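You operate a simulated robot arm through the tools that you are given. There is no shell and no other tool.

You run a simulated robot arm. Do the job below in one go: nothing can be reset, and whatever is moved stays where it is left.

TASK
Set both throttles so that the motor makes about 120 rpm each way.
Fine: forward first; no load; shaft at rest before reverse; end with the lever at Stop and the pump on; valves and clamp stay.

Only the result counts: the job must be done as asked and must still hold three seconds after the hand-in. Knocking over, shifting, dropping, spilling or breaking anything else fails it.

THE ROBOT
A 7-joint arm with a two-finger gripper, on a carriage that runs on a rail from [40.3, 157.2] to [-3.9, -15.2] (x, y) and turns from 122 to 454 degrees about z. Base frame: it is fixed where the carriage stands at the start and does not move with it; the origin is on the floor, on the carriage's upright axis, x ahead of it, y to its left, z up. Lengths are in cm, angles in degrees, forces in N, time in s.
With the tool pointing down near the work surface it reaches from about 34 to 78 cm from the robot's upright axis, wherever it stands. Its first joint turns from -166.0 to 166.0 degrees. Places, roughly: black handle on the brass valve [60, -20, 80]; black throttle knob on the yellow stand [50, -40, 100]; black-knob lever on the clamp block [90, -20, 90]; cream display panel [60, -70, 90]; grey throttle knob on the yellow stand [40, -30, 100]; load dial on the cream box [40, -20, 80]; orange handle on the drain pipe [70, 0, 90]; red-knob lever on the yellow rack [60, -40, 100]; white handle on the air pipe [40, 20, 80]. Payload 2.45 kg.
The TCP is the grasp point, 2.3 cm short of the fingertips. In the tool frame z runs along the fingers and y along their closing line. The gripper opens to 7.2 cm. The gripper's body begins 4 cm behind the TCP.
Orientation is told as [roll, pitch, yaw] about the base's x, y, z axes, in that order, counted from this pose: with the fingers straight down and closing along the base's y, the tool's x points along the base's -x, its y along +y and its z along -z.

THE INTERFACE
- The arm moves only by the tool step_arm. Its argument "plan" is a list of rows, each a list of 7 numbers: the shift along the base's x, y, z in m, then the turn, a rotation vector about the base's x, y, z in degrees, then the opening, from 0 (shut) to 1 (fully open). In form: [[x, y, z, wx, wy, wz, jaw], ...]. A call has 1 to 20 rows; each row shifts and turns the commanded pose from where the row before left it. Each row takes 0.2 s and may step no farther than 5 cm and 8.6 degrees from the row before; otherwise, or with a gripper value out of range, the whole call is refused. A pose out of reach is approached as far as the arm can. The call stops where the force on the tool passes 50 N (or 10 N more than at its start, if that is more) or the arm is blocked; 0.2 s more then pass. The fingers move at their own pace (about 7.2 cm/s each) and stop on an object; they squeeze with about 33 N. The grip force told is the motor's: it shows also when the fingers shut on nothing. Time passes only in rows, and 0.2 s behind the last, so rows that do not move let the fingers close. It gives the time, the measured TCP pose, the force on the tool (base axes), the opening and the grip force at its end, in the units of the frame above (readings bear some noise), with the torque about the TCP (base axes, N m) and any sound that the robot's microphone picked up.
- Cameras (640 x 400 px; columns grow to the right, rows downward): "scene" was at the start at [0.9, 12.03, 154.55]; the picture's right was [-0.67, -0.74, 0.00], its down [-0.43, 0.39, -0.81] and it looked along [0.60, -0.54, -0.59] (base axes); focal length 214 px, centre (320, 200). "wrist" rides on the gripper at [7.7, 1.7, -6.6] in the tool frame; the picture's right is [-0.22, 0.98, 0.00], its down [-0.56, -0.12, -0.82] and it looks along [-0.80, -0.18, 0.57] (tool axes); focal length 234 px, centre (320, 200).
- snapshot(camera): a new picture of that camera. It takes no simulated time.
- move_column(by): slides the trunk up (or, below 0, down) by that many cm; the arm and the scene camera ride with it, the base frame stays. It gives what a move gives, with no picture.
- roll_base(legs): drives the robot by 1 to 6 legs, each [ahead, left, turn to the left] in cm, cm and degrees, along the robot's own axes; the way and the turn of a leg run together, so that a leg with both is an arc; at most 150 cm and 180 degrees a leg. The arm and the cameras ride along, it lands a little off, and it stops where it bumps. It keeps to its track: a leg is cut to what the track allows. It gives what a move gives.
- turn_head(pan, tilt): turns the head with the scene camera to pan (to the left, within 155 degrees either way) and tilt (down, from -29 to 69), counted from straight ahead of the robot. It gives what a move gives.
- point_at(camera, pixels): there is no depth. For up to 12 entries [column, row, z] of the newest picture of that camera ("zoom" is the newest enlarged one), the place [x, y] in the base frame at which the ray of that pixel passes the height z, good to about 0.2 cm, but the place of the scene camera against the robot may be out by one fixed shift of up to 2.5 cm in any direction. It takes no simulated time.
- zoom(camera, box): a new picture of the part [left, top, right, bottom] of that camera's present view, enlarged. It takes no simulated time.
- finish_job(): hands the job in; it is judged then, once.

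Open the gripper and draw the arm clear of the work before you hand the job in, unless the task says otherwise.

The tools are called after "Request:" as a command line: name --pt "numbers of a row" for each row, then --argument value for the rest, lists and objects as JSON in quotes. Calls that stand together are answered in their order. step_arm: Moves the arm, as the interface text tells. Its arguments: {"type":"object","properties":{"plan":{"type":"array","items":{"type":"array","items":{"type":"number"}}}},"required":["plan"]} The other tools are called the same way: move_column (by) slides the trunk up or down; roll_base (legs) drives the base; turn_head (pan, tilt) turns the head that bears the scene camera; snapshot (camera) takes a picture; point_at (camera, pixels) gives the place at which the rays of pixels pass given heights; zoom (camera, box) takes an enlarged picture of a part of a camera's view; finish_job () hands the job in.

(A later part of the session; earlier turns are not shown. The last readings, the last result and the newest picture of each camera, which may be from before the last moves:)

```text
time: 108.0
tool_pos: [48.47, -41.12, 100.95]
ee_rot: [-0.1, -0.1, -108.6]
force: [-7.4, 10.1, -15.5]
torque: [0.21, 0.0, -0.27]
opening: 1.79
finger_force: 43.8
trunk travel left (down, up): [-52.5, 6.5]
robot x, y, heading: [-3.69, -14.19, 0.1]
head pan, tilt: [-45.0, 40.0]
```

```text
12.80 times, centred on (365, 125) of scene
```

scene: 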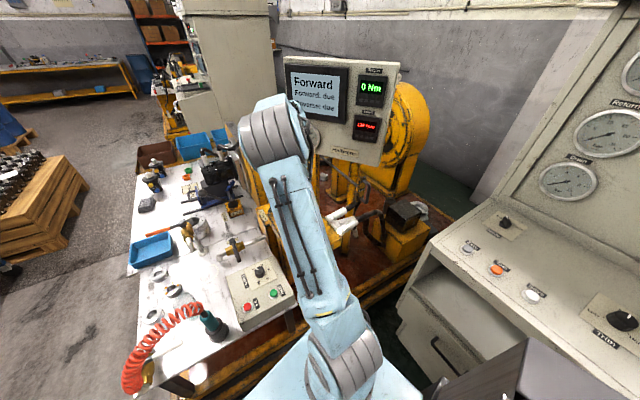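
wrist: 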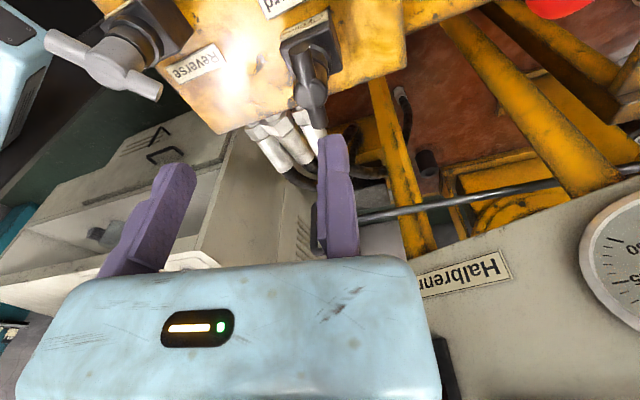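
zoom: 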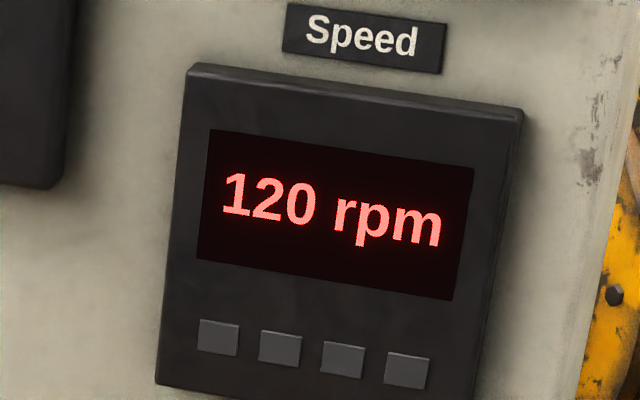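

The flip from 110 to 120 came between -113 and -111.5; it's still 120 at -108.6. I continue the sweep.

Request:
step_arm --pt "-0.0005 0.0005 0 0 0 1.5 0.1" --pt "0 0 0 0 0 0 0.1" --pt "0 0 0 0 0 0 0.1" --pt "0 0 0 0 0 0 0.1" --pt "0 0 0 0 0 0 0.1"

Request:
zoom --camera "scene" --box '[280, 60, 400, 160]'

Request:
step_arm --pt "-0.0005 0.0005 0 0 0 1.5 0.1" --pt "0 0 0 0 0 0 0.1" --pt "0 0 0 0 0 0 0.1" --pt "0 0 0 0 0 0 0.1" --pt "0 0 0 0 0 0 0.1"

Request:
zoom --camera "scene" --box '[280, 60, 400, 160]'

Request:
step_arm --pt "-0.0005 0.0005 0 0 0 1.5 0.1" --pt "0 0 0 0 0 0 0.1" --pt "0 0 0 0 0 0 0.1" --pt "0 0 0 0 0 0 0.1" --pt "0 0 0 0 0 0 0.1"

Request:
zoom --camera "scene" --box '[280, 60, 400, 160]'

```text
time: 109.2
tool_pos: [48.22, -41.15, 100.95]
ee_rot: [0.0, -0.1, -107.0]
force: [-9.4, 11.1, -17.5]
torque: [0.07, 0.05, -0.37]
opening: 1.78
finger_force: 43.2
trunk travel left (down, up): [-52.5, 6.5]
robot x, y, heading: [-3.63, -13.59, 0.1]
head pan, tilt: [-45.0, 40.0]
```

```text
4.00 times, centred on (340, 110) of scene
```

zoom: 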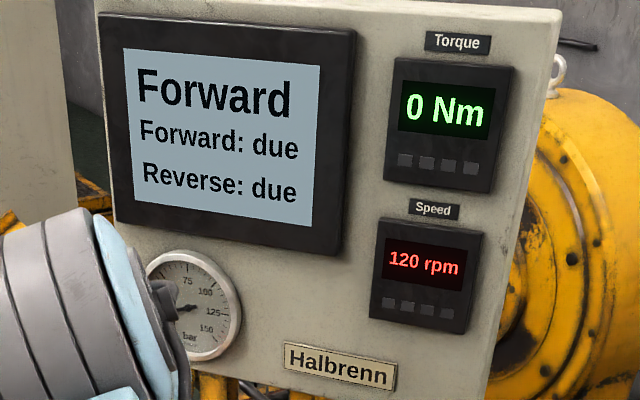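

```text
time: 110.4
tool_pos: [48.17, -41.18, 100.98]
ee_rot: [0.1, -0.3, -105.5]
force: [-7.5, 10.5, -15.6]
torque: [0.21, 0.01, -0.3]
opening: 1.77
finger_force: 43.5
trunk travel left (down, up): [-52.5, 6.5]
robot x, y, heading: [-3.78, -14.0, -0.1]
head pan, tilt: [-45.0, 40.0]
```

```text
4.00 times, centred on (340, 110) of scene
```

zoom: 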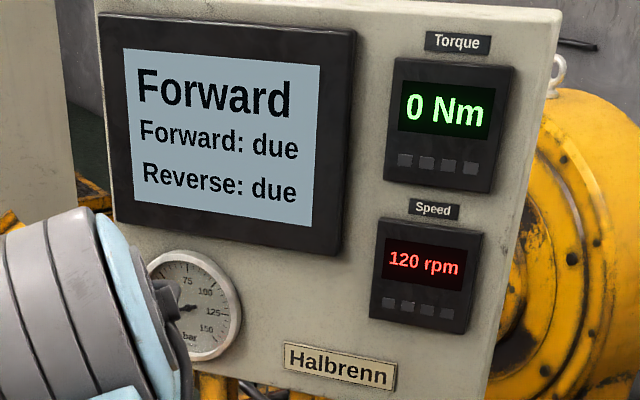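

```text
time: 111.6
tool_pos: [48.24, -41.16, 101.05]
ee_rot: [0.0, 0.0, -104.0]
force: [-7.9, 9.8, -17.1]
torque: [0.08, 0.03, -0.32]
opening: 1.75
finger_force: 43.2
trunk travel left (down, up): [-52.5, 6.5]
robot x, y, heading: [-3.64, -13.93, 0.0]
head pan, tilt: [-45.0, 40.0]
```

```text
4.00 times, centred on (340, 110) of scene
```

zoom: 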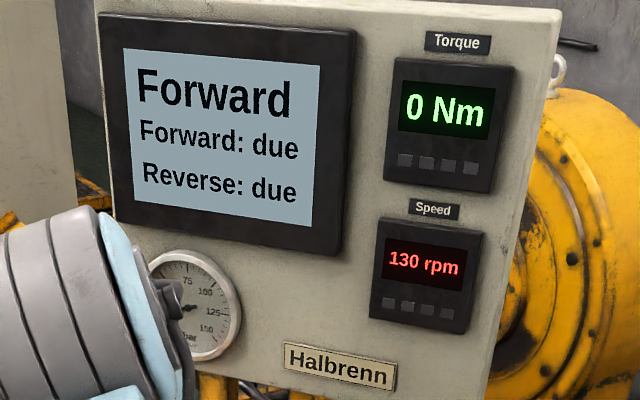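

The band runs from about -112.2 to -104.8 on this sweep, with some lag between directions. I go back clockwise to about -111, which should put the knob mid-band allowing for the lag, and read it.

Request:
step_arm --pt "0.0012 -0.0011 0 0 0 -3.5 0.1" --pt "0.0012 -0.0012 0 0 0 -3.5 0.1" --pt "0 0 0 0 0 0 0.1" --pt "0 0 0 0 0 0 0.1" --pt "0 0 0 0 0 0 0.1" --pt "0 0 0 0 0 0 0.1"

Request:
zoom --camera "scene" --box '[280, 60, 400, 160]'

Request:
step_arm --pt "0 0 0 0 0 0 0.29" --pt "0 0 0 0 0 0 0.29" --pt "0 0 0 0 0 0 0.29" --pt "0 0 0 0 0 0 0.29" --pt "0 0 0 0 0 0 0.29"

Request:
zoom --camera "scene" --box '[280, 60, 400, 160]'

Request:
zoom --camera "wrist" --box '[200, 60, 420, 260]'

```text
time: 113.0
tool_pos: [48.51, -41.27, 100.97]
ee_rot: [-0.2, -0.1, -111.1]
force: [-9.7, 13.4, -23.2]
torque: [0.25, -0.1, -0.43]
opening: 1.76
finger_force: 43.3
trunk travel left (down, up): [-52.5, 6.5]
robot x, y, heading: [-3.74, -14.5, -0.0]
head pan, tilt: [-45.0, 40.0]
```

```text
4.00 times, centred on (340, 110) of scene
```

zoom: 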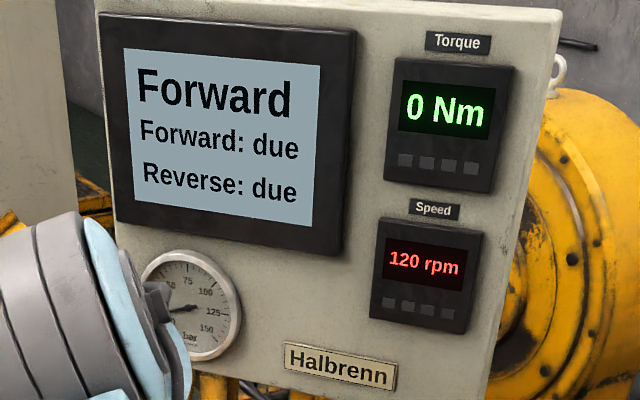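

```text
time: 114.2
tool_pos: [48.51, -41.48, 101.01]
ee_rot: [0.1, -0.1, -111.0]
force: [-0.4, -0.3, 0.5]
torque: [0.03, 0.03, 0.0]
opening: 2.11
finger_force: 0.0
trunk travel left (down, up): [-52.5, 6.5]
robot x, y, heading: [-3.81, -14.62, 0.2]
head pan, tilt: [-45.0, 40.0]
```

```text
4.00 times, centred on (340, 110) of scene
```

zoom: 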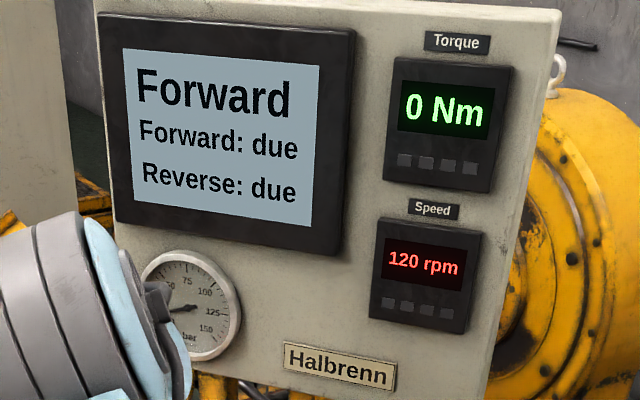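

```text
2.00 times, centred on (310, 160) of wrist
```

zoom: 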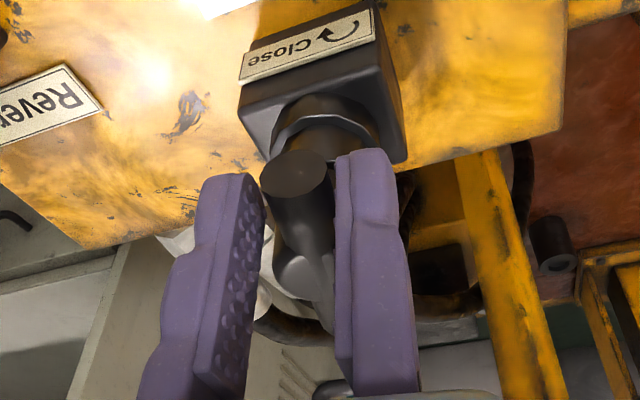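

Loosened, the bar stays by the fixed finger and the reading holds at 120. I open, back off, rise and wait to see if the panel accepts it.

Request:
step_arm --pt "0 0 0 0 0 0 0.6" --pt "0.003 -0.001 0 0 0 0 0.6" --pt "0 0 0.03 0 0 0 0.6" --pt "0 0 0.04 0 0 0 1" --pt "0 0 0.03 0 0 0 1" --pt "0 0 0 0 0 0 1" --pt "0 0 0 0 0 0 1" --pt "0 0 0 0 0 0 1" --pt "0 0 0 0 0 0 1" --pt "0 0 0 0 0 0 1" --pt "0 0 0 0 0 0 1" --pt "0 0 0 0 0 0 1" --pt "0 0 0 0 0 0 1" --pt "0 0 0 0 0 0 1" --pt "0 0 0 0 0 0 1" --pt "0 0 0 0 0 0 1" --pt "0 0 0 0 0 0 1" --pt "0 0 0 0 0 0 1" --pt "0 0 0 0 0 0 1" --pt "0 0 0 0 0 0 1"

Request:
zoom --camera "scene" --box '[280, 60, 400, 160]'

Request:
zoom --camera "wrist" --box '[260, 20, 360, 140]'

```text
time: 118.4
tool_pos: [48.83, -41.42, 111.02]
ee_rot: [0.0, -0.1, -111.0]
force: [0.0, -0.8, -0.9]
torque: [0.01, 0.02, -0.01]
opening: 7.2
finger_force: 0.0
trunk travel left (down, up): [-52.5, 6.5]
robot x, y, heading: [-3.74, -13.83, 0.1]
head pan, tilt: [-45.0, 40.0]
```

```text
4.00 times, centred on (340, 110) of scene
```

zoom: 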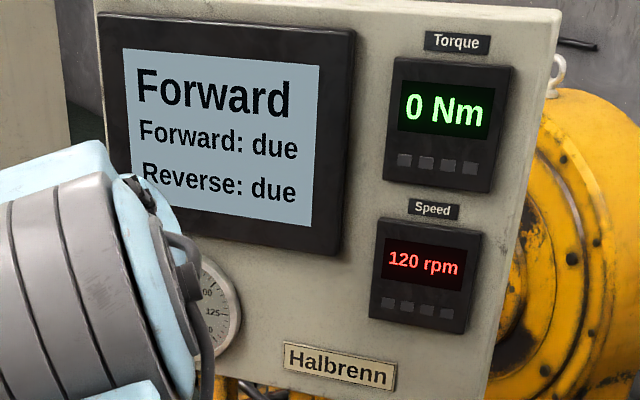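

```text
3.33 times, centred on (310, 80) of wrist
```

zoom: 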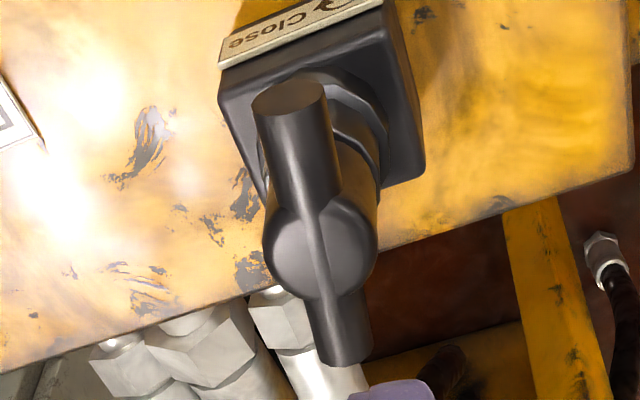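

Still 120 and "due". I note the bar angle, then take the lever back to Stop to see whether this run is logged once the shaft is at rest.

Request:
point_at --camera "zoom" --pixels '[[289, 98, 100.2], [345, 350, 100.2], [319, 245, 100.2]]'

Request:
step_arm --pt "0.01 -0.0015 0 0 0 8 1" --pt "0.01 -0.0015 0 0 0 8 1" --pt "0.01 -0.0015 0 0 0 8 1" --pt "0.01 -0.0015 0 0 0 8 1" --pt "0.01 -0.0015 0 0 0 8 1" --pt "0.01 -0.0015 0 0 0 8 1" --pt "0.01 -0.0015 0 0 0 8 1" --pt "0.01 -0.0015 0 0 0 8 1" --pt "0.01 -0.0015 0 0 0 8 1" --pt "0.01 -0.0015 0 0 0 8 1" --pt "0.01 -0.0015 0 0 0 8 1" --pt "0.01 -0.0015 0 0 0 8 1" --pt "0.01 -0.0015 0 0 0 8 1" --pt "0.008 -0.002 0 0 0 7 1" --pt "0 0 0 0 0 0 1"

Request:
snapshot --camera "wrist"

Request:
zoom --camera "scene" --box '[220, 60, 400, 230]'

```text
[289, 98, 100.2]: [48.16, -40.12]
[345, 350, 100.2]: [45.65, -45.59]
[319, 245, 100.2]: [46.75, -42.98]
```

```text
time: 121.6
tool_pos: [62.64, -43.61, 111.04]
ee_rot: [0.0, -0.1, 0.1]
force: [-0.1, -0.5, -0.2]
torque: [0.03, -0.02, -0.02]
opening: 7.22
finger_force: 0.0
trunk travel left (down, up): [-52.5, 6.5]
robot x, y, heading: [-3.77, -14.11, 0.0]
head pan, tilt: [-45.0, 40.0]
```

```text
taken
```

wrist: 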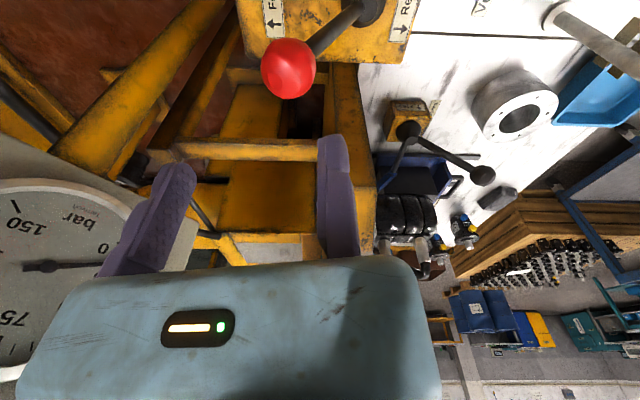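

```text
2.35 times, centred on (310, 145) of scene
```

zoom: 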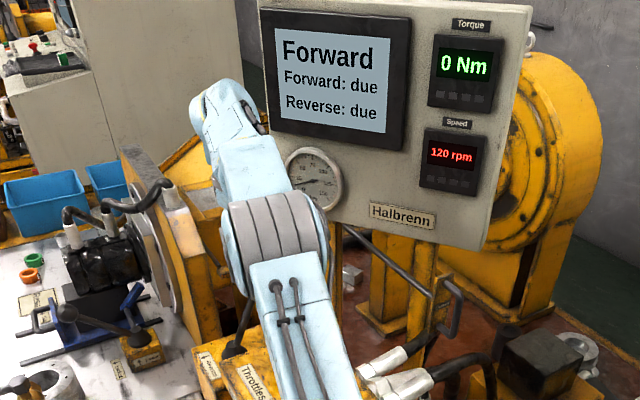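

The bar is now about 2° further closed than before, still 120. I descend onto the ball and bring the lever back to Stop as before.

Request:
step_arm --pt "0 0 -0.035 0 0 0 1" --pt "0 0 -0.035 0 0 0 1" --pt "0 0 -0.03 0 0 0 1" --pt "0 0 0 0 0 0 0.8" --pt "0 0 0 0 0 0 0.62" --pt "0 0 0 0 0 0 0.62" --pt "0.0021 0.0084 0.0039 0 0 0 0.6" --pt "0.0022 0.0087 0.0034 0 0 0 0.6" --pt "0.0022 0.0089 0.0029 0 0 0 0.6" --pt "0.0022 0.0088 0.0024 0 0 0 0.6" --pt "0.0023 0.0091 0.0019 0 0 0 0.6" --pt "0.0023 0.0092 0.0013 0 0 0 0.6" --pt "0.0023 0.0093 0.0008 0 0 0 0.6" --pt "0.0023 0.0088 0.0003 0 0 0 0.6" --pt "0 0 0 0 0 0 0.6" --pt "0 0 0 0 0 0 0.6" --pt "0 0 0 0 0 0 0.66" --pt "0 0 0 0 0 0 0.66" --pt "0 0 0 0 0 0 0.66" --pt "0 0 0 0 0 0 0.66"

Request:
snapshot --camera "wrist"

Request:
zoom --camera "scene" --box '[220, 60, 400, 230]'

```text
time: 125.8
tool_pos: [64.42, -36.48, 102.82]
ee_rot: [0.1, 0.0, -0.1]
force: [0.6, 0.6, 0.0]
torque: [-0.02, 0.0, 0.03]
opening: 4.74
finger_force: 0.0
trunk travel left (down, up): [-52.5, 6.5]
robot x, y, heading: [-3.61, -14.31, -0.2]
head pan, tilt: [-45.0, 40.0]
```

```text
taken
```

wrist: 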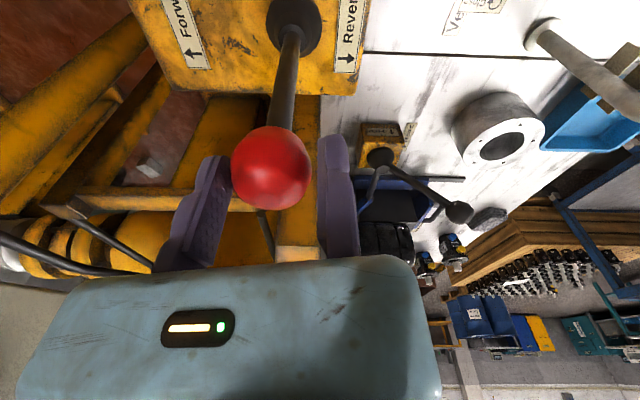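

```text
2.35 times, centred on (310, 145) of scene
```

zoom: 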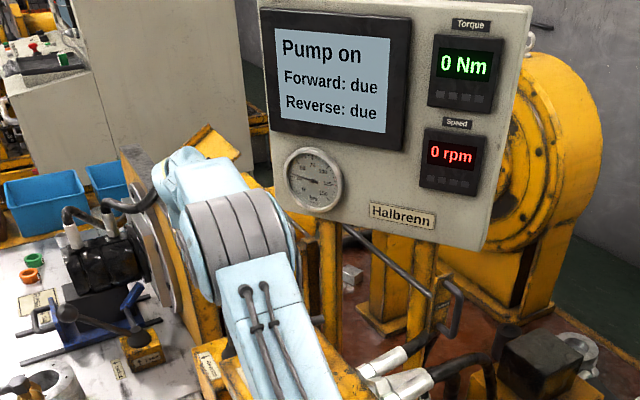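

"Pump on", 0 rpm, and still "Forward: due". The readout is coarse, so I'll run Forward again and step the throttle slowly through the whole 120 band, holding several seconds at each step, to find where the panel accepts it.

Request:
step_arm --pt "-0.0005 -0.003 0 0 0 0 0.66" --pt "-0.0023 -0.0092 -0.0003 0 0 0 0.66" --pt "-0.0023 -0.0093 -0.0008 0 0 0 0.66" --pt "-0.0023 -0.0092 -0.0013 0 0 0 0.66" --pt "-0.0023 -0.0091 -0.0019 0 0 0 0.66" --pt "-0.0022 -0.0088 -0.0024 0 0 0 0.66" --pt "-0.0022 -0.0089 -0.0029 0 0 0 0.66" --pt "-0.0022 -0.0087 -0.0034 0 0 0 0.8" --pt "-0.0021 -0.0084 -0.0039 0 0 0 1" --pt "0 0 0 0 0 0 1" --pt "0 0 0 0 0 0 1" --pt "0 0 0 0 0 0 1"

Request:
zoom --camera "scene" --box '[220, 60, 400, 230]'

Request:
snapshot --camera "wrist"

```text
time: 128.4
tool_pos: [62.46, -43.99, 100.95]
ee_rot: [0.1, -0.2, 0.1]
force: [0.3, 1.0, -0.7]
torque: [0.01, -0.03, -0.01]
opening: 7.21
finger_force: 0.2
trunk travel left (down, up): [-52.5, 6.5]
robot x, y, heading: [-3.72, -14.4, 0.1]
head pan, tilt: [-45.0, 40.0]
```

```text
2.35 times, centred on (310, 145) of scene
```

zoom: 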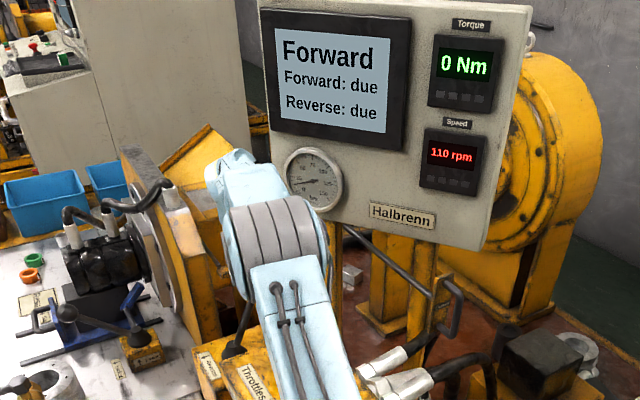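

```text
taken
```

wrist: 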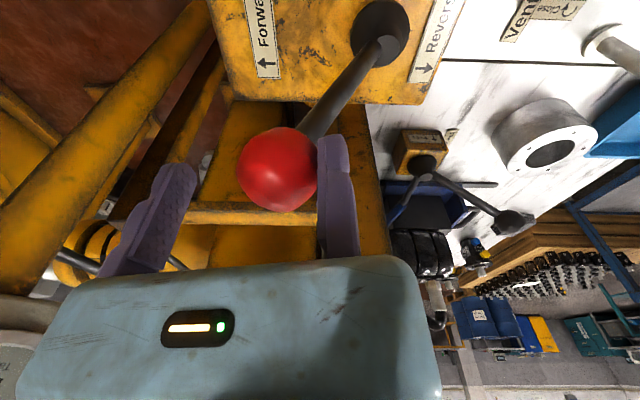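

Forward again, 110 rpm and rising. I back off the ball, rise, and swing over the black throttle with yaw -114.

Request:
step_arm --pt "0 0.004 0 0 0 0 1" --pt "0 0 0.03 0 0 0 1" --pt "0 0 0.04 0 0 0 1" --pt "0 0 0.03 0 0 0 1" --pt "-0.00966 0.00146 0 0 0 -8.143 1" --pt "-0.00966 0.00146 0 0 0 -8.143 1" --pt "-0.00966 0.00146 0 0 0 -8.143 1" --pt "-0.00966 0.00146 0 0 0 -8.143 1" --pt "-0.00966 0.00146 0 0 0 -8.143 1" --pt "-0.00966 0.00146 0 0 0 -8.143 1" --pt "-0.00966 0.00146 0 0 0 -8.143 1" --pt "-0.00966 0.00146 0 0 0 -8.143 1" --pt "-0.00966 0.00146 0 0 0 -8.143 1" --pt "-0.00966 0.00146 0 0 0 -8.143 1" --pt "-0.00966 0.00146 0 0 0 -8.143 1" --pt "-0.00966 0.00146 0 0 0 -8.143 1" --pt "-0.00966 0.00146 0 0 0 -8.143 1" --pt "-0.00966 0.00146 0 0 0 -8.143 1" --pt "0 0 0 0 0 0 1"

Request:
zoom --camera "scene" --box '[280, 60, 400, 160]'

Request:
zoom --camera "wrist" --box '[260, 20, 360, 140]'

```text
time: 132.4
tool_pos: [48.89, -41.34, 111.09]
ee_rot: [-0.1, -0.1, -114.1]
force: [-0.1, -0.4, 0.0]
torque: [0.01, -0.02, -0.01]
opening: 7.2
finger_force: 0.0
trunk travel left (down, up): [-52.5, 6.5]
robot x, y, heading: [-3.91, -14.24, -0.0]
head pan, tilt: [-45.0, 40.0]
```

```text
4.00 times, centred on (340, 110) of scene
```

zoom: 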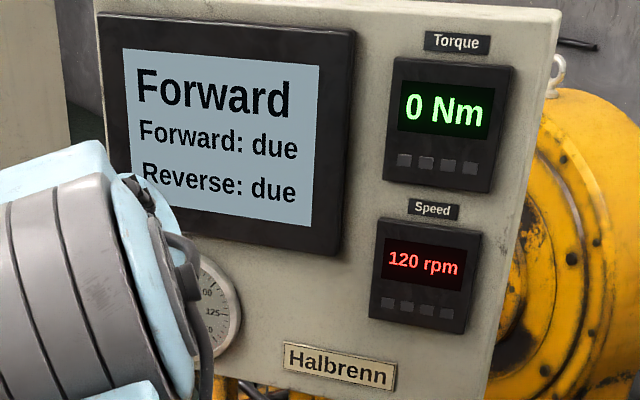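

```text
3.33 times, centred on (310, 80) of wrist
```

zoom: 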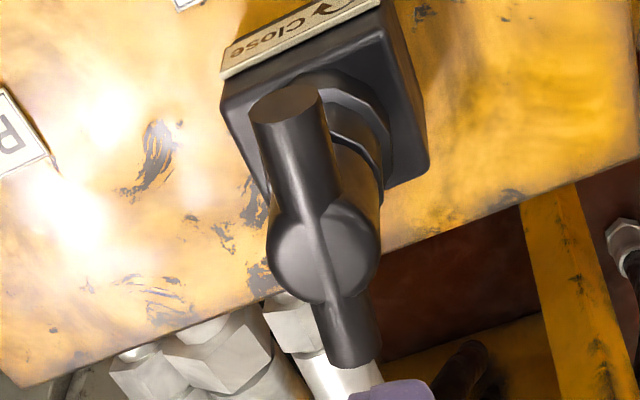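

At 120 with the hand hovering. I descend and clamp at this angle, then step with 4-second holds.

Request:
step_arm --pt "0 -0.001 -0.035 0 0 0 0.6" --pt "0 0 -0.035 0 0 0 0.6" --pt "0 0 -0.03 0 0 0 0.6" --pt "-0.0013 0.0006 0 0 0 0 0.4" --pt "-0.001 0.0005 0 0 0 0 0.1" --pt "0 0 0 0 0 0 0.1" --pt "0 0 0 0 0 0 0.1" --pt "0 0 0 0 0 0 0.1" --pt "0 0 0 0 0 0 0.1" --pt "0 0 0 0 0 0 0.1" --pt "0 0 0 0 0 0 0.1" --pt "0 0 0 0 0 0 0.1"

Request:
zoom --camera "scene" --box '[280, 60, 400, 160]'

Request:
zoom --camera "wrist" --box '[200, 60, 420, 260]'

```text
time: 135.0
tool_pos: [48.69, -41.42, 101.12]
ee_rot: [0.0, 0.0, -114.0]
force: [-3.8, 5.5, -5.4]
torque: [0.12, 0.02, -0.18]
opening: 1.82
finger_force: 44.1
trunk travel left (down, up): [-52.5, 6.5]
robot x, y, heading: [-3.61, -14.5, -0.2]
head pan, tilt: [-45.0, 40.0]
```

```text
4.00 times, centred on (340, 110) of scene
```

zoom: 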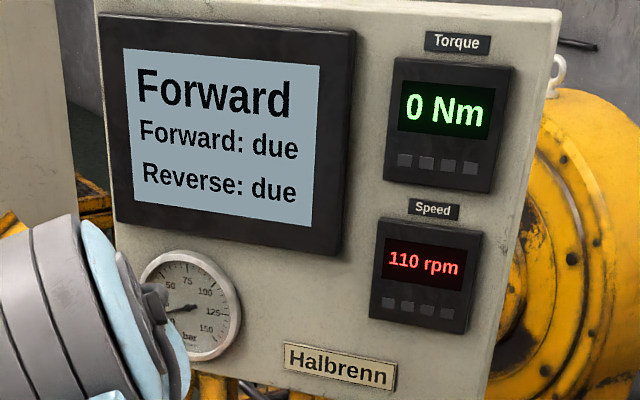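

```text
2.00 times, centred on (310, 160) of wrist
```

zoom: 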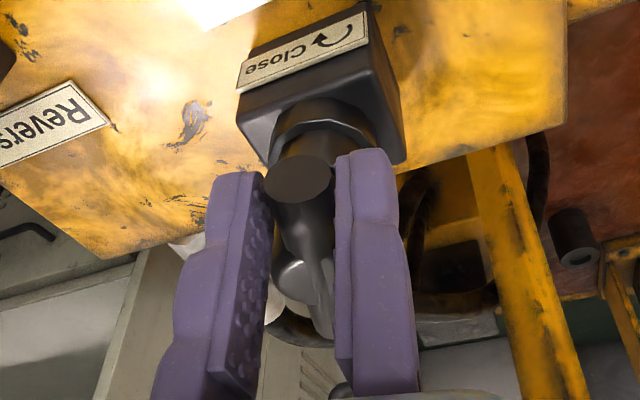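

Clamped at -114 it reads 110. I step counter-clockwise by 1.2° with about 4 s per step, reading the panel at each.

Request:
step_arm --pt "-0.0004 0.0004 0 0 0 1.2 0.1" --pt "0 0 0 0 0 0 0.1" --pt "0 0 0 0 0 0 0.1" --pt "0 0 0 0 0 0 0.1" --pt "0 0 0 0 0 0 0.1" --pt "0 0 0 0 0 0 0.1" --pt "0 0 0 0 0 0 0.1" --pt "0 0 0 0 0 0 0.1" --pt "0 0 0 0 0 0 0.1" --pt "0 0 0 0 0 0 0.1" --pt "0 0 0 0 0 0 0.1" --pt "0 0 0 0 0 0 0.1" --pt "0 0 0 0 0 0 0.1" --pt "0 0 0 0 0 0 0.1" --pt "0 0 0 0 0 0 0.1" --pt "0 0 0 0 0 0 0.1" --pt "0 0 0 0 0 0 0.1" --pt "0 0 0 0 0 0 0.1" --pt "0 0 0 0 0 0 0.1" --pt "0 0 0 0 0 0 0.1"

Request:
zoom --camera "scene" --box '[280, 60, 400, 160]'

Request:
step_arm --pt "-0.0004 0.0004 0 0 0 1.2 0.1" --pt "0 0 0 0 0 0 0.1" --pt "0 0 0 0 0 0 0.1" --pt "0 0 0 0 0 0 0.1" --pt "0 0 0 0 0 0 0.1" --pt "0 0 0 0 0 0 0.1" --pt "0 0 0 0 0 0 0.1" --pt "0 0 0 0 0 0 0.1" --pt "0 0 0 0 0 0 0.1" --pt "0 0 0 0 0 0 0.1" --pt "0 0 0 0 0 0 0.1" --pt "0 0 0 0 0 0 0.1" --pt "0 0 0 0 0 0 0.1" --pt "0 0 0 0 0 0 0.1" --pt "0 0 0 0 0 0 0.1" --pt "0 0 0 0 0 0 0.1" --pt "0 0 0 0 0 0 0.1" --pt "0 0 0 0 0 0 0.1" --pt "0 0 0 0 0 0 0.1" --pt "0 0 0 0 0 0 0.1"

Request:
zoom --camera "scene" --box '[280, 60, 400, 160]'

Request:
step_arm --pt "-0.0004 0.0004 0 0 0 1.2 0.1" --pt "0 0 0 0 0 0 0.1" --pt "0 0 0 0 0 0 0.1" --pt "0 0 0 0 0 0 0.1" --pt "0 0 0 0 0 0 0.1" --pt "0 0 0 0 0 0 0.1" --pt "0 0 0 0 0 0 0.1" --pt "0 0 0 0 0 0 0.1" --pt "0 0 0 0 0 0 0.1" --pt "0 0 0 0 0 0 0.1" --pt "0 0 0 0 0 0 0.1" --pt "0 0 0 0 0 0 0.1" --pt "0 0 0 0 0 0 0.1" --pt "0 0 0 0 0 0 0.1" --pt "0 0 0 0 0 0 0.1" --pt "0 0 0 0 0 0 0.1" --pt "0 0 0 0 0 0 0.1" --pt "0 0 0 0 0 0 0.1" --pt "0 0 0 0 0 0 0.1" --pt "0 0 0 0 0 0 0.1"

Request:
zoom --camera "scene" --box '[280, 60, 400, 160]'

```text
time: 139.2
tool_pos: [48.64, -41.34, 101.05]
ee_rot: [0.0, -0.1, -112.8]
force: [-12.1, 13.4, -19.6]
torque: [0.15, -0.02, -0.47]
opening: 1.83
finger_force: 43.3
trunk travel left (down, up): [-52.5, 6.5]
robot x, y, heading: [-3.54, -14.23, -0.1]
head pan, tilt: [-45.0, 40.0]
```

```text
4.00 times, centred on (340, 110) of scene
```

zoom: 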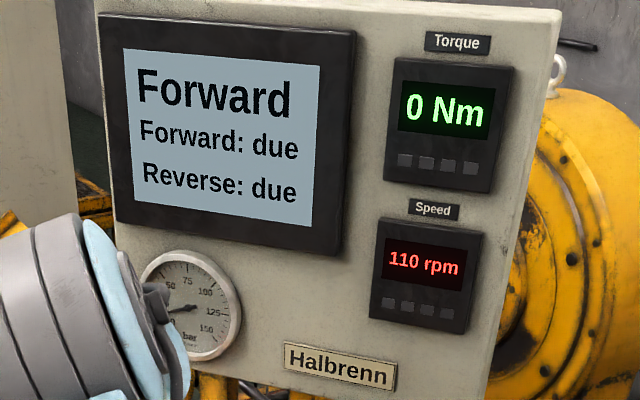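

```text
time: 143.4
tool_pos: [48.68, -41.27, 101.05]
ee_rot: [0.1, -0.2, -111.6]
force: [-10.3, 12.1, -15.4]
torque: [0.17, 0.07, -0.43]
opening: 1.8
finger_force: 43.6
trunk travel left (down, up): [-52.5, 6.5]
robot x, y, heading: [-3.72, -14.42, 0.1]
head pan, tilt: [-45.0, 40.0]
```

```text
4.00 times, centred on (340, 110) of scene
```

zoom: 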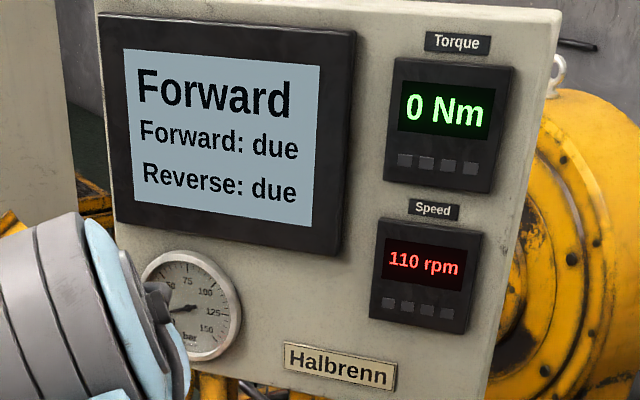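

```text
time: 147.6
tool_pos: [48.57, -41.26, 100.97]
ee_rot: [-0.1, -0.1, -110.5]
force: [-5.0, 9.3, -2.7]
torque: [0.09, 0.09, -0.27]
opening: 1.83
finger_force: 43.1
trunk travel left (down, up): [-52.5, 6.5]
robot x, y, heading: [-3.63, -14.51, -0.2]
head pan, tilt: [-45.0, 40.0]
```

```text
4.00 times, centred on (340, 110) of scene
```

zoom: 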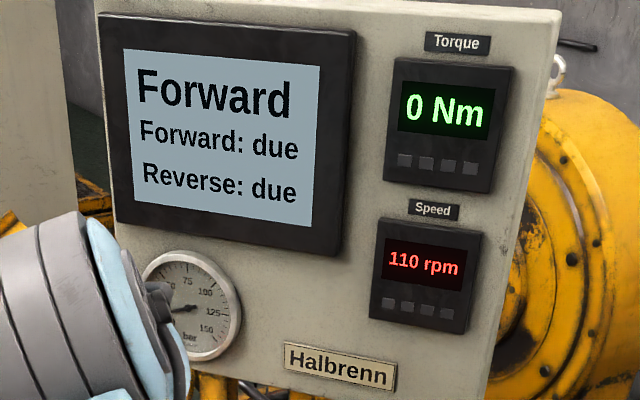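

Still 110 and "due" down at this edge. I carry on counter-clockwise with the same holds through the rest of the band.

Request:
step_arm --pt "-0.0004 0.0004 0 0 0 1.2 0.1" --pt "0 0 0 0 0 0 0.1" --pt "0 0 0 0 0 0 0.1" --pt "0 0 0 0 0 0 0.1" --pt "0 0 0 0 0 0 0.1" --pt "0 0 0 0 0 0 0.1" --pt "0 0 0 0 0 0 0.1" --pt "0 0 0 0 0 0 0.1" --pt "0 0 0 0 0 0 0.1" --pt "0 0 0 0 0 0 0.1" --pt "0 0 0 0 0 0 0.1" --pt "0 0 0 0 0 0 0.1" --pt "0 0 0 0 0 0 0.1" --pt "0 0 0 0 0 0 0.1" --pt "0 0 0 0 0 0 0.1" --pt "0 0 0 0 0 0 0.1" --pt "0 0 0 0 0 0 0.1" --pt "0 0 0 0 0 0 0.1" --pt "0 0 0 0 0 0 0.1" --pt "0 0 0 0 0 0 0.1"

Request:
zoom --camera "scene" --box '[280, 60, 400, 160]'

Request:
step_arm --pt "-0.0004 0.0004 0 0 0 1.2 0.1" --pt "0 0 0 0 0 0 0.1" --pt "0 0 0 0 0 0 0.1" --pt "0 0 0 0 0 0 0.1" --pt "0 0 0 0 0 0 0.1" --pt "0 0 0 0 0 0 0.1" --pt "0 0 0 0 0 0 0.1" --pt "0 0 0 0 0 0 0.1" --pt "0 0 0 0 0 0 0.1" --pt "0 0 0 0 0 0 0.1" --pt "0 0 0 0 0 0 0.1" --pt "0 0 0 0 0 0 0.1" --pt "0 0 0 0 0 0 0.1" --pt "0 0 0 0 0 0 0.1" --pt "0 0 0 0 0 0 0.1" --pt "0 0 0 0 0 0 0.1" --pt "0 0 0 0 0 0 0.1" --pt "0 0 0 0 0 0 0.1" --pt "0 0 0 0 0 0 0.1" --pt "0 0 0 0 0 0 0.1"

Request:
zoom --camera "scene" --box '[280, 60, 400, 160]'

Request:
step_arm --pt "-0.0004 0.0004 0 0 0 1.2 0.1" --pt "0 0 0 0 0 0 0.1" --pt "0 0 0 0 0 0 0.1" --pt "0 0 0 0 0 0 0.1" --pt "0 0 0 0 0 0 0.1" --pt "0 0 0 0 0 0 0.1" --pt "0 0 0 0 0 0 0.1" --pt "0 0 0 0 0 0 0.1" --pt "0 0 0 0 0 0 0.1" --pt "0 0 0 0 0 0 0.1" --pt "0 0 0 0 0 0 0.1" --pt "0 0 0 0 0 0 0.1" --pt "0 0 0 0 0 0 0.1" --pt "0 0 0 0 0 0 0.1" --pt "0 0 0 0 0 0 0.1" --pt "0 0 0 0 0 0 0.1" --pt "0 0 0 0 0 0 0.1" --pt "0 0 0 0 0 0 0.1" --pt "0 0 0 0 0 0 0.1" --pt "0 0 0 0 0 0 0.1"

Request:
zoom --camera "scene" --box '[280, 60, 400, 160]'

Request:
zoom --camera "wrist" --box '[200, 60, 420, 260]'

```text
time: 151.8
tool_pos: [48.42, -41.22, 101.11]
ee_rot: [0.1, -0.1, -109.3]
force: [-4.4, 10.0, -0.2]
torque: [0.12, 0.05, -0.3]
opening: 1.81
finger_force: 43.4
trunk travel left (down, up): [-52.5, 6.5]
robot x, y, heading: [-3.51, -14.61, -0.2]
head pan, tilt: [-45.0, 40.0]
```

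```text
4.00 times, centred on (340, 110) of scene
```

zoom: 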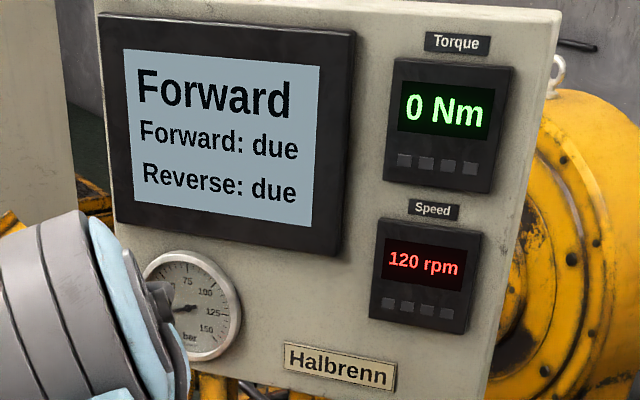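

```text
time: 156.0
tool_pos: [48.51, -41.21, 101.13]
ee_rot: [-0.1, -0.1, -108.0]
force: [-9.9, 12.3, -5.0]
torque: [0.17, 0.08, -0.38]
opening: 1.79
finger_force: 43.4
trunk travel left (down, up): [-52.5, 6.5]
robot x, y, heading: [-3.61, -14.39, 0.1]
head pan, tilt: [-45.0, 40.0]
```

```text
4.00 times, centred on (340, 110) of scene
```

zoom: 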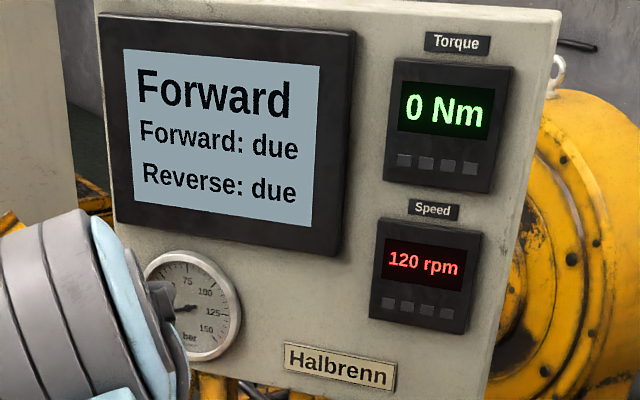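

```text
time: 160.2
tool_pos: [48.44, -41.16, 101.06]
ee_rot: [0.1, 0.0, -106.7]
force: [-12.7, 12.0, -8.6]
torque: [0.14, 0.16, -0.44]
opening: 1.8
finger_force: 43.6
trunk travel left (down, up): [-52.5, 6.5]
robot x, y, heading: [-3.63, -14.27, 0.1]
head pan, tilt: [-45.0, 40.0]
```

```text
4.00 times, centred on (340, 110) of scene
```

zoom: 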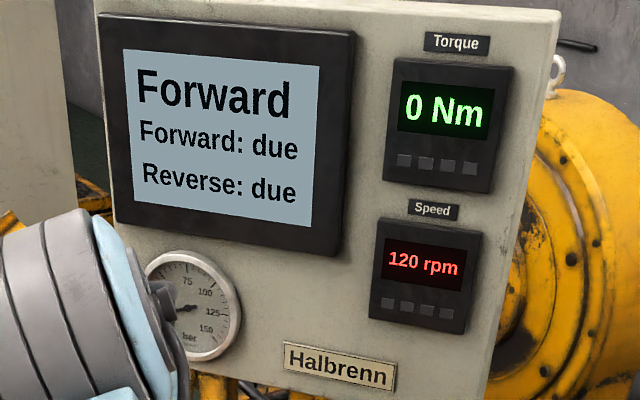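

```text
2.00 times, centred on (310, 160) of wrist
```

zoom: 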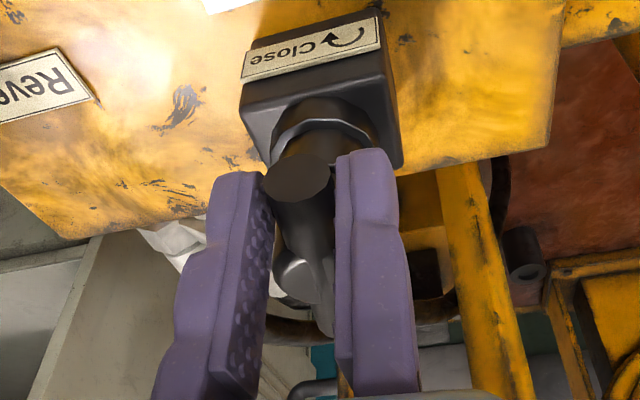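

Accepted nowhere yet (115 to about 119 by my estimate). I continue three more steps through the middle and upper part of the band.

Request:
step_arm --pt "-0.0004 0.0004 0 0 0 1.2 0.1" --pt "0 0 0 0 0 0 0.1" --pt "0 0 0 0 0 0 0.1" --pt "0 0 0 0 0 0 0.1" --pt "0 0 0 0 0 0 0.1" --pt "0 0 0 0 0 0 0.1" --pt "0 0 0 0 0 0 0.1" --pt "0 0 0 0 0 0 0.1" --pt "0 0 0 0 0 0 0.1" --pt "0 0 0 0 0 0 0.1" --pt "0 0 0 0 0 0 0.1" --pt "0 0 0 0 0 0 0.1" --pt "0 0 0 0 0 0 0.1" --pt "0 0 0 0 0 0 0.1" --pt "0 0 0 0 0 0 0.1" --pt "0 0 0 0 0 0 0.1" --pt "0 0 0 0 0 0 0.1" --pt "0 0 0 0 0 0 0.1" --pt "0 0 0 0 0 0 0.1" --pt "0 0 0 0 0 0 0.1"

Request:
zoom --camera "scene" --box '[280, 60, 400, 160]'

Request:
step_arm --pt "-0.0004 0.0004 0 0 0 1.2 0.1" --pt "0 0 0 0 0 0 0.1" --pt "0 0 0 0 0 0 0.1" --pt "0 0 0 0 0 0 0.1" --pt "0 0 0 0 0 0 0.1" --pt "0 0 0 0 0 0 0.1" --pt "0 0 0 0 0 0 0.1" --pt "0 0 0 0 0 0 0.1" --pt "0 0 0 0 0 0 0.1" --pt "0 0 0 0 0 0 0.1" --pt "0 0 0 0 0 0 0.1" --pt "0 0 0 0 0 0 0.1" --pt "0 0 0 0 0 0 0.1" --pt "0 0 0 0 0 0 0.1" --pt "0 0 0 0 0 0 0.1" --pt "0 0 0 0 0 0 0.1" --pt "0 0 0 0 0 0 0.1" --pt "0 0 0 0 0 0 0.1" --pt "0 0 0 0 0 0 0.1" --pt "0 0 0 0 0 0 0.1"

Request:
zoom --camera "scene" --box '[280, 60, 400, 160]'

Request:
step_arm --pt "-0.0004 0.0004 0 0 0 1.2 0.1" --pt "0 0 0 0 0 0 0.1" --pt "0 0 0 0 0 0 0.1" --pt "0 0 0 0 0 0 0.1" --pt "0 0 0 0 0 0 0.1" --pt "0 0 0 0 0 0 0.1" --pt "0 0 0 0 0 0 0.1" --pt "0 0 0 0 0 0 0.1" --pt "0 0 0 0 0 0 0.1" --pt "0 0 0 0 0 0 0.1" --pt "0 0 0 0 0 0 0.1" --pt "0 0 0 0 0 0 0.1" --pt "0 0 0 0 0 0 0.1" --pt "0 0 0 0 0 0 0.1" --pt "0 0 0 0 0 0 0.1" --pt "0 0 0 0 0 0 0.1" --pt "0 0 0 0 0 0 0.1" --pt "0 0 0 0 0 0 0.1" --pt "0 0 0 0 0 0 0.1" --pt "0 0 0 0 0 0 0.1"

Request:
zoom --camera "scene" --box '[280, 60, 400, 160]'

```text
time: 164.4
tool_pos: [48.43, -41.22, 101.1]
ee_rot: [0.0, -0.1, -105.6]
force: [-9.8, 9.8, -3.7]
torque: [0.16, 0.12, -0.4]
opening: 1.77
finger_force: 43.2
trunk travel left (down, up): [-52.5, 6.5]
robot x, y, heading: [-4.06, -14.15, 0.1]
head pan, tilt: [-45.0, 40.0]
```

```text
4.00 times, centred on (340, 110) of scene
```

zoom: 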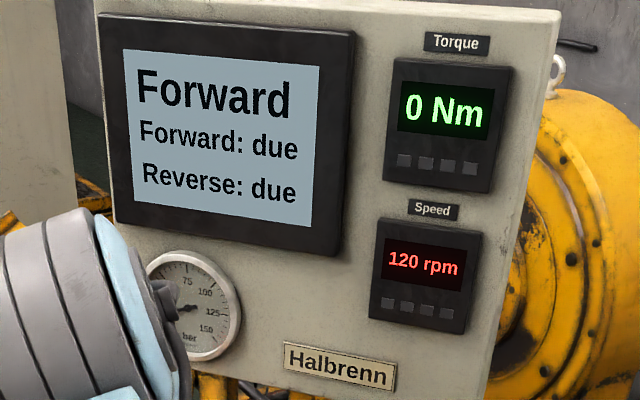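

```text
time: 168.6
tool_pos: [48.35, -41.13, 101.06]
ee_rot: [-0.1, -0.2, -104.4]
force: [-10.4, 9.6, -2.5]
torque: [0.1, 0.14, -0.35]
opening: 1.79
finger_force: 43.5
trunk travel left (down, up): [-52.5, 6.5]
robot x, y, heading: [-3.37, -14.46, 0.0]
head pan, tilt: [-45.0, 40.0]
```

```text
4.00 times, centred on (340, 110) of scene
```

zoom: 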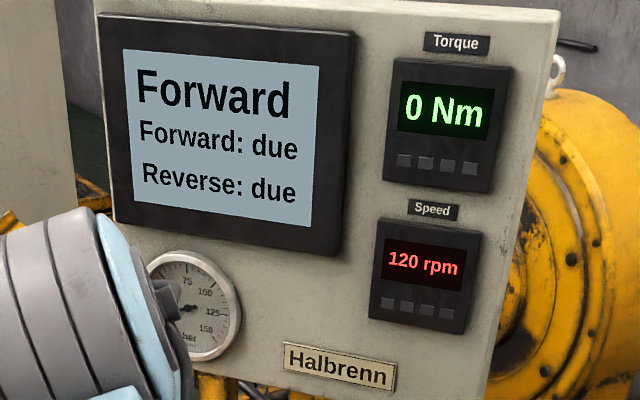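

```text
time: 172.8
tool_pos: [48.3, -41.08, 101.07]
ee_rot: [-0.1, -0.1, -103.3]
force: [-11.2, 5.8, 0.7]
torque: [0.03, 0.17, -0.31]
opening: 1.8
finger_force: 43.4
trunk travel left (down, up): [-52.5, 6.5]
robot x, y, heading: [-4.03, -14.36, -0.2]
head pan, tilt: [-45.0, 40.0]
```

```text
4.00 times, centred on (340, 110) of scene
```

zoom: 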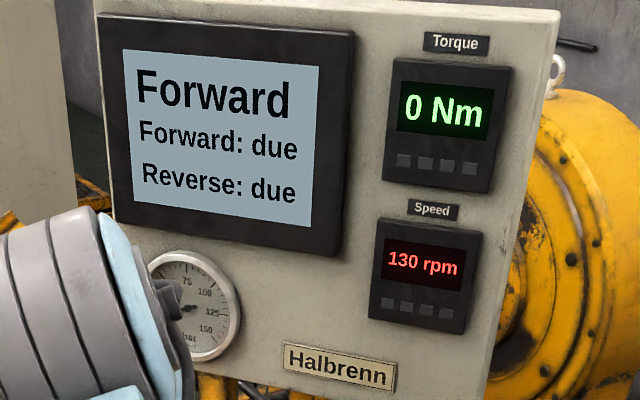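

The 120 band on this sweep ran from about -110 to -104, and the panel never changed, so accuracy alone isn't what it's waiting for. I set the throttle back to mid-band (hand to about -110, allowing for lag), release, and rise; then I'll inspect the load dial closely.

Request:
step_arm --pt "0.0011 -0.0011 0 0 0 -3.4 0.1" --pt "0.0012 -0.0011 0 0 0 -3.4 0.1" --pt "0 0 0 0 0 0 0.1" --pt "0 0 0 0 0 0 0.1" --pt "0 0 0 0 0 0 0.29" --pt "0 0 0 0 0 0 0.29" --pt "0 0 0 0 0 0 0.29" --pt "0 0 0 0 0 0 0.6" --pt "0.003 -0.001 0 0 0 0 0.6" --pt "0 0 0.03 0 0 0 0.6" --pt "0 0 0.04 0 0 0 1" --pt "0 0 0.03 0 0 0 1" --pt "0 0 0 0 0 0 1"

Request:
zoom --camera "scene" --box '[280, 60, 400, 160]'

Request:
zoom --camera "wrist" --box '[260, 20, 360, 140]'

```text
time: 175.6
tool_pos: [48.85, -41.48, 111.12]
ee_rot: [0.1, 0.0, -110.0]
force: [-0.9, 0.4, 0.2]
torque: [0.06, -0.03, 0.0]
opening: 7.2
finger_force: 0.0
trunk travel left (down, up): [-52.5, 6.5]
robot x, y, heading: [-3.65, -14.2, -0.1]
head pan, tilt: [-45.0, 40.0]
```

```text
4.00 times, centred on (340, 110) of scene
```

zoom: 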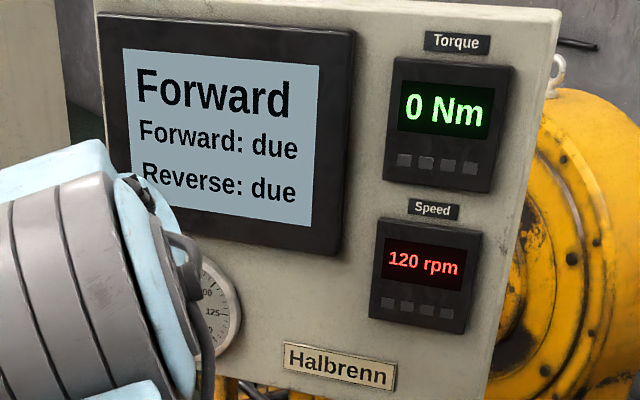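

```text
3.33 times, centred on (310, 80) of wrist
```

zoom: 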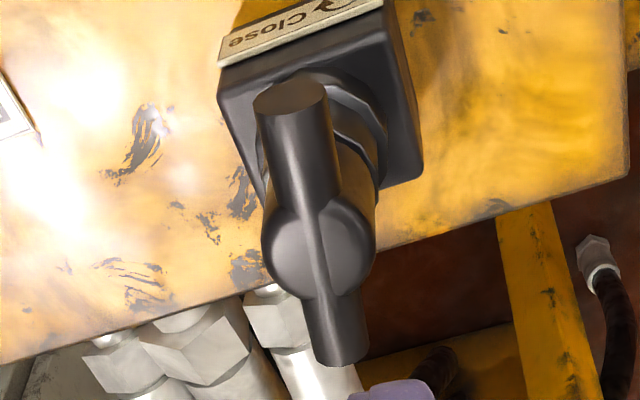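

Throttle released at 120 again. I move the hand over toward the load dial with the same yaw so the camera looks down on it.

Request:
step_arm --pt "0 0.02 0.03 0 0 0 1" --pt "0 0.045 0.005 0 0 0 1" --pt "-0.003 0.045 0 0 0 0 1" --pt "-0.003 0.045 0 0 0 0 1" --pt "-0.003 0.045 0 0 0 0 1" --pt "-0.003 0.045 0 0 0 0 1" --pt "-0.003 0.045 0 0 0 0 1" --pt "0 0.02 0 0 0 0 1" --pt "0 0 0 0 0 0 1"

Request:
snapshot --camera "wrist"

Request:
snapshot --camera "scene"

```text
time: 177.6
tool_pos: [47.52, -10.42, 114.51]
ee_rot: [0.0, -0.1, -110.1]
force: [-0.6, 0.3, 0.6]
torque: [-0.01, 0.0, 0.0]
opening: 7.21
finger_force: 0.0
trunk travel left (down, up): [-52.5, 6.5]
robot x, y, heading: [-3.19, -14.54, -0.3]
head pan, tilt: [-45.0, 40.0]
```

```text
taken
```

wrist: 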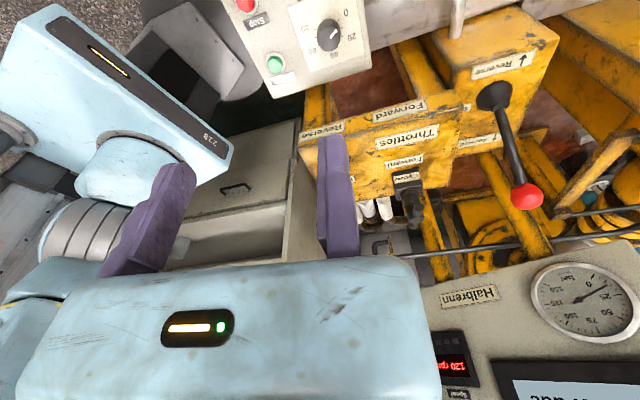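

```text
taken
```

scene: 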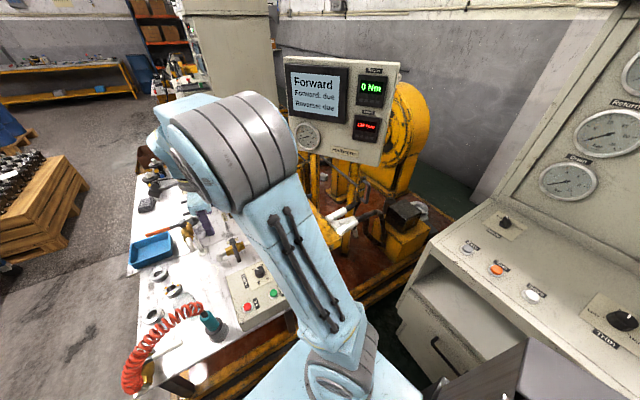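

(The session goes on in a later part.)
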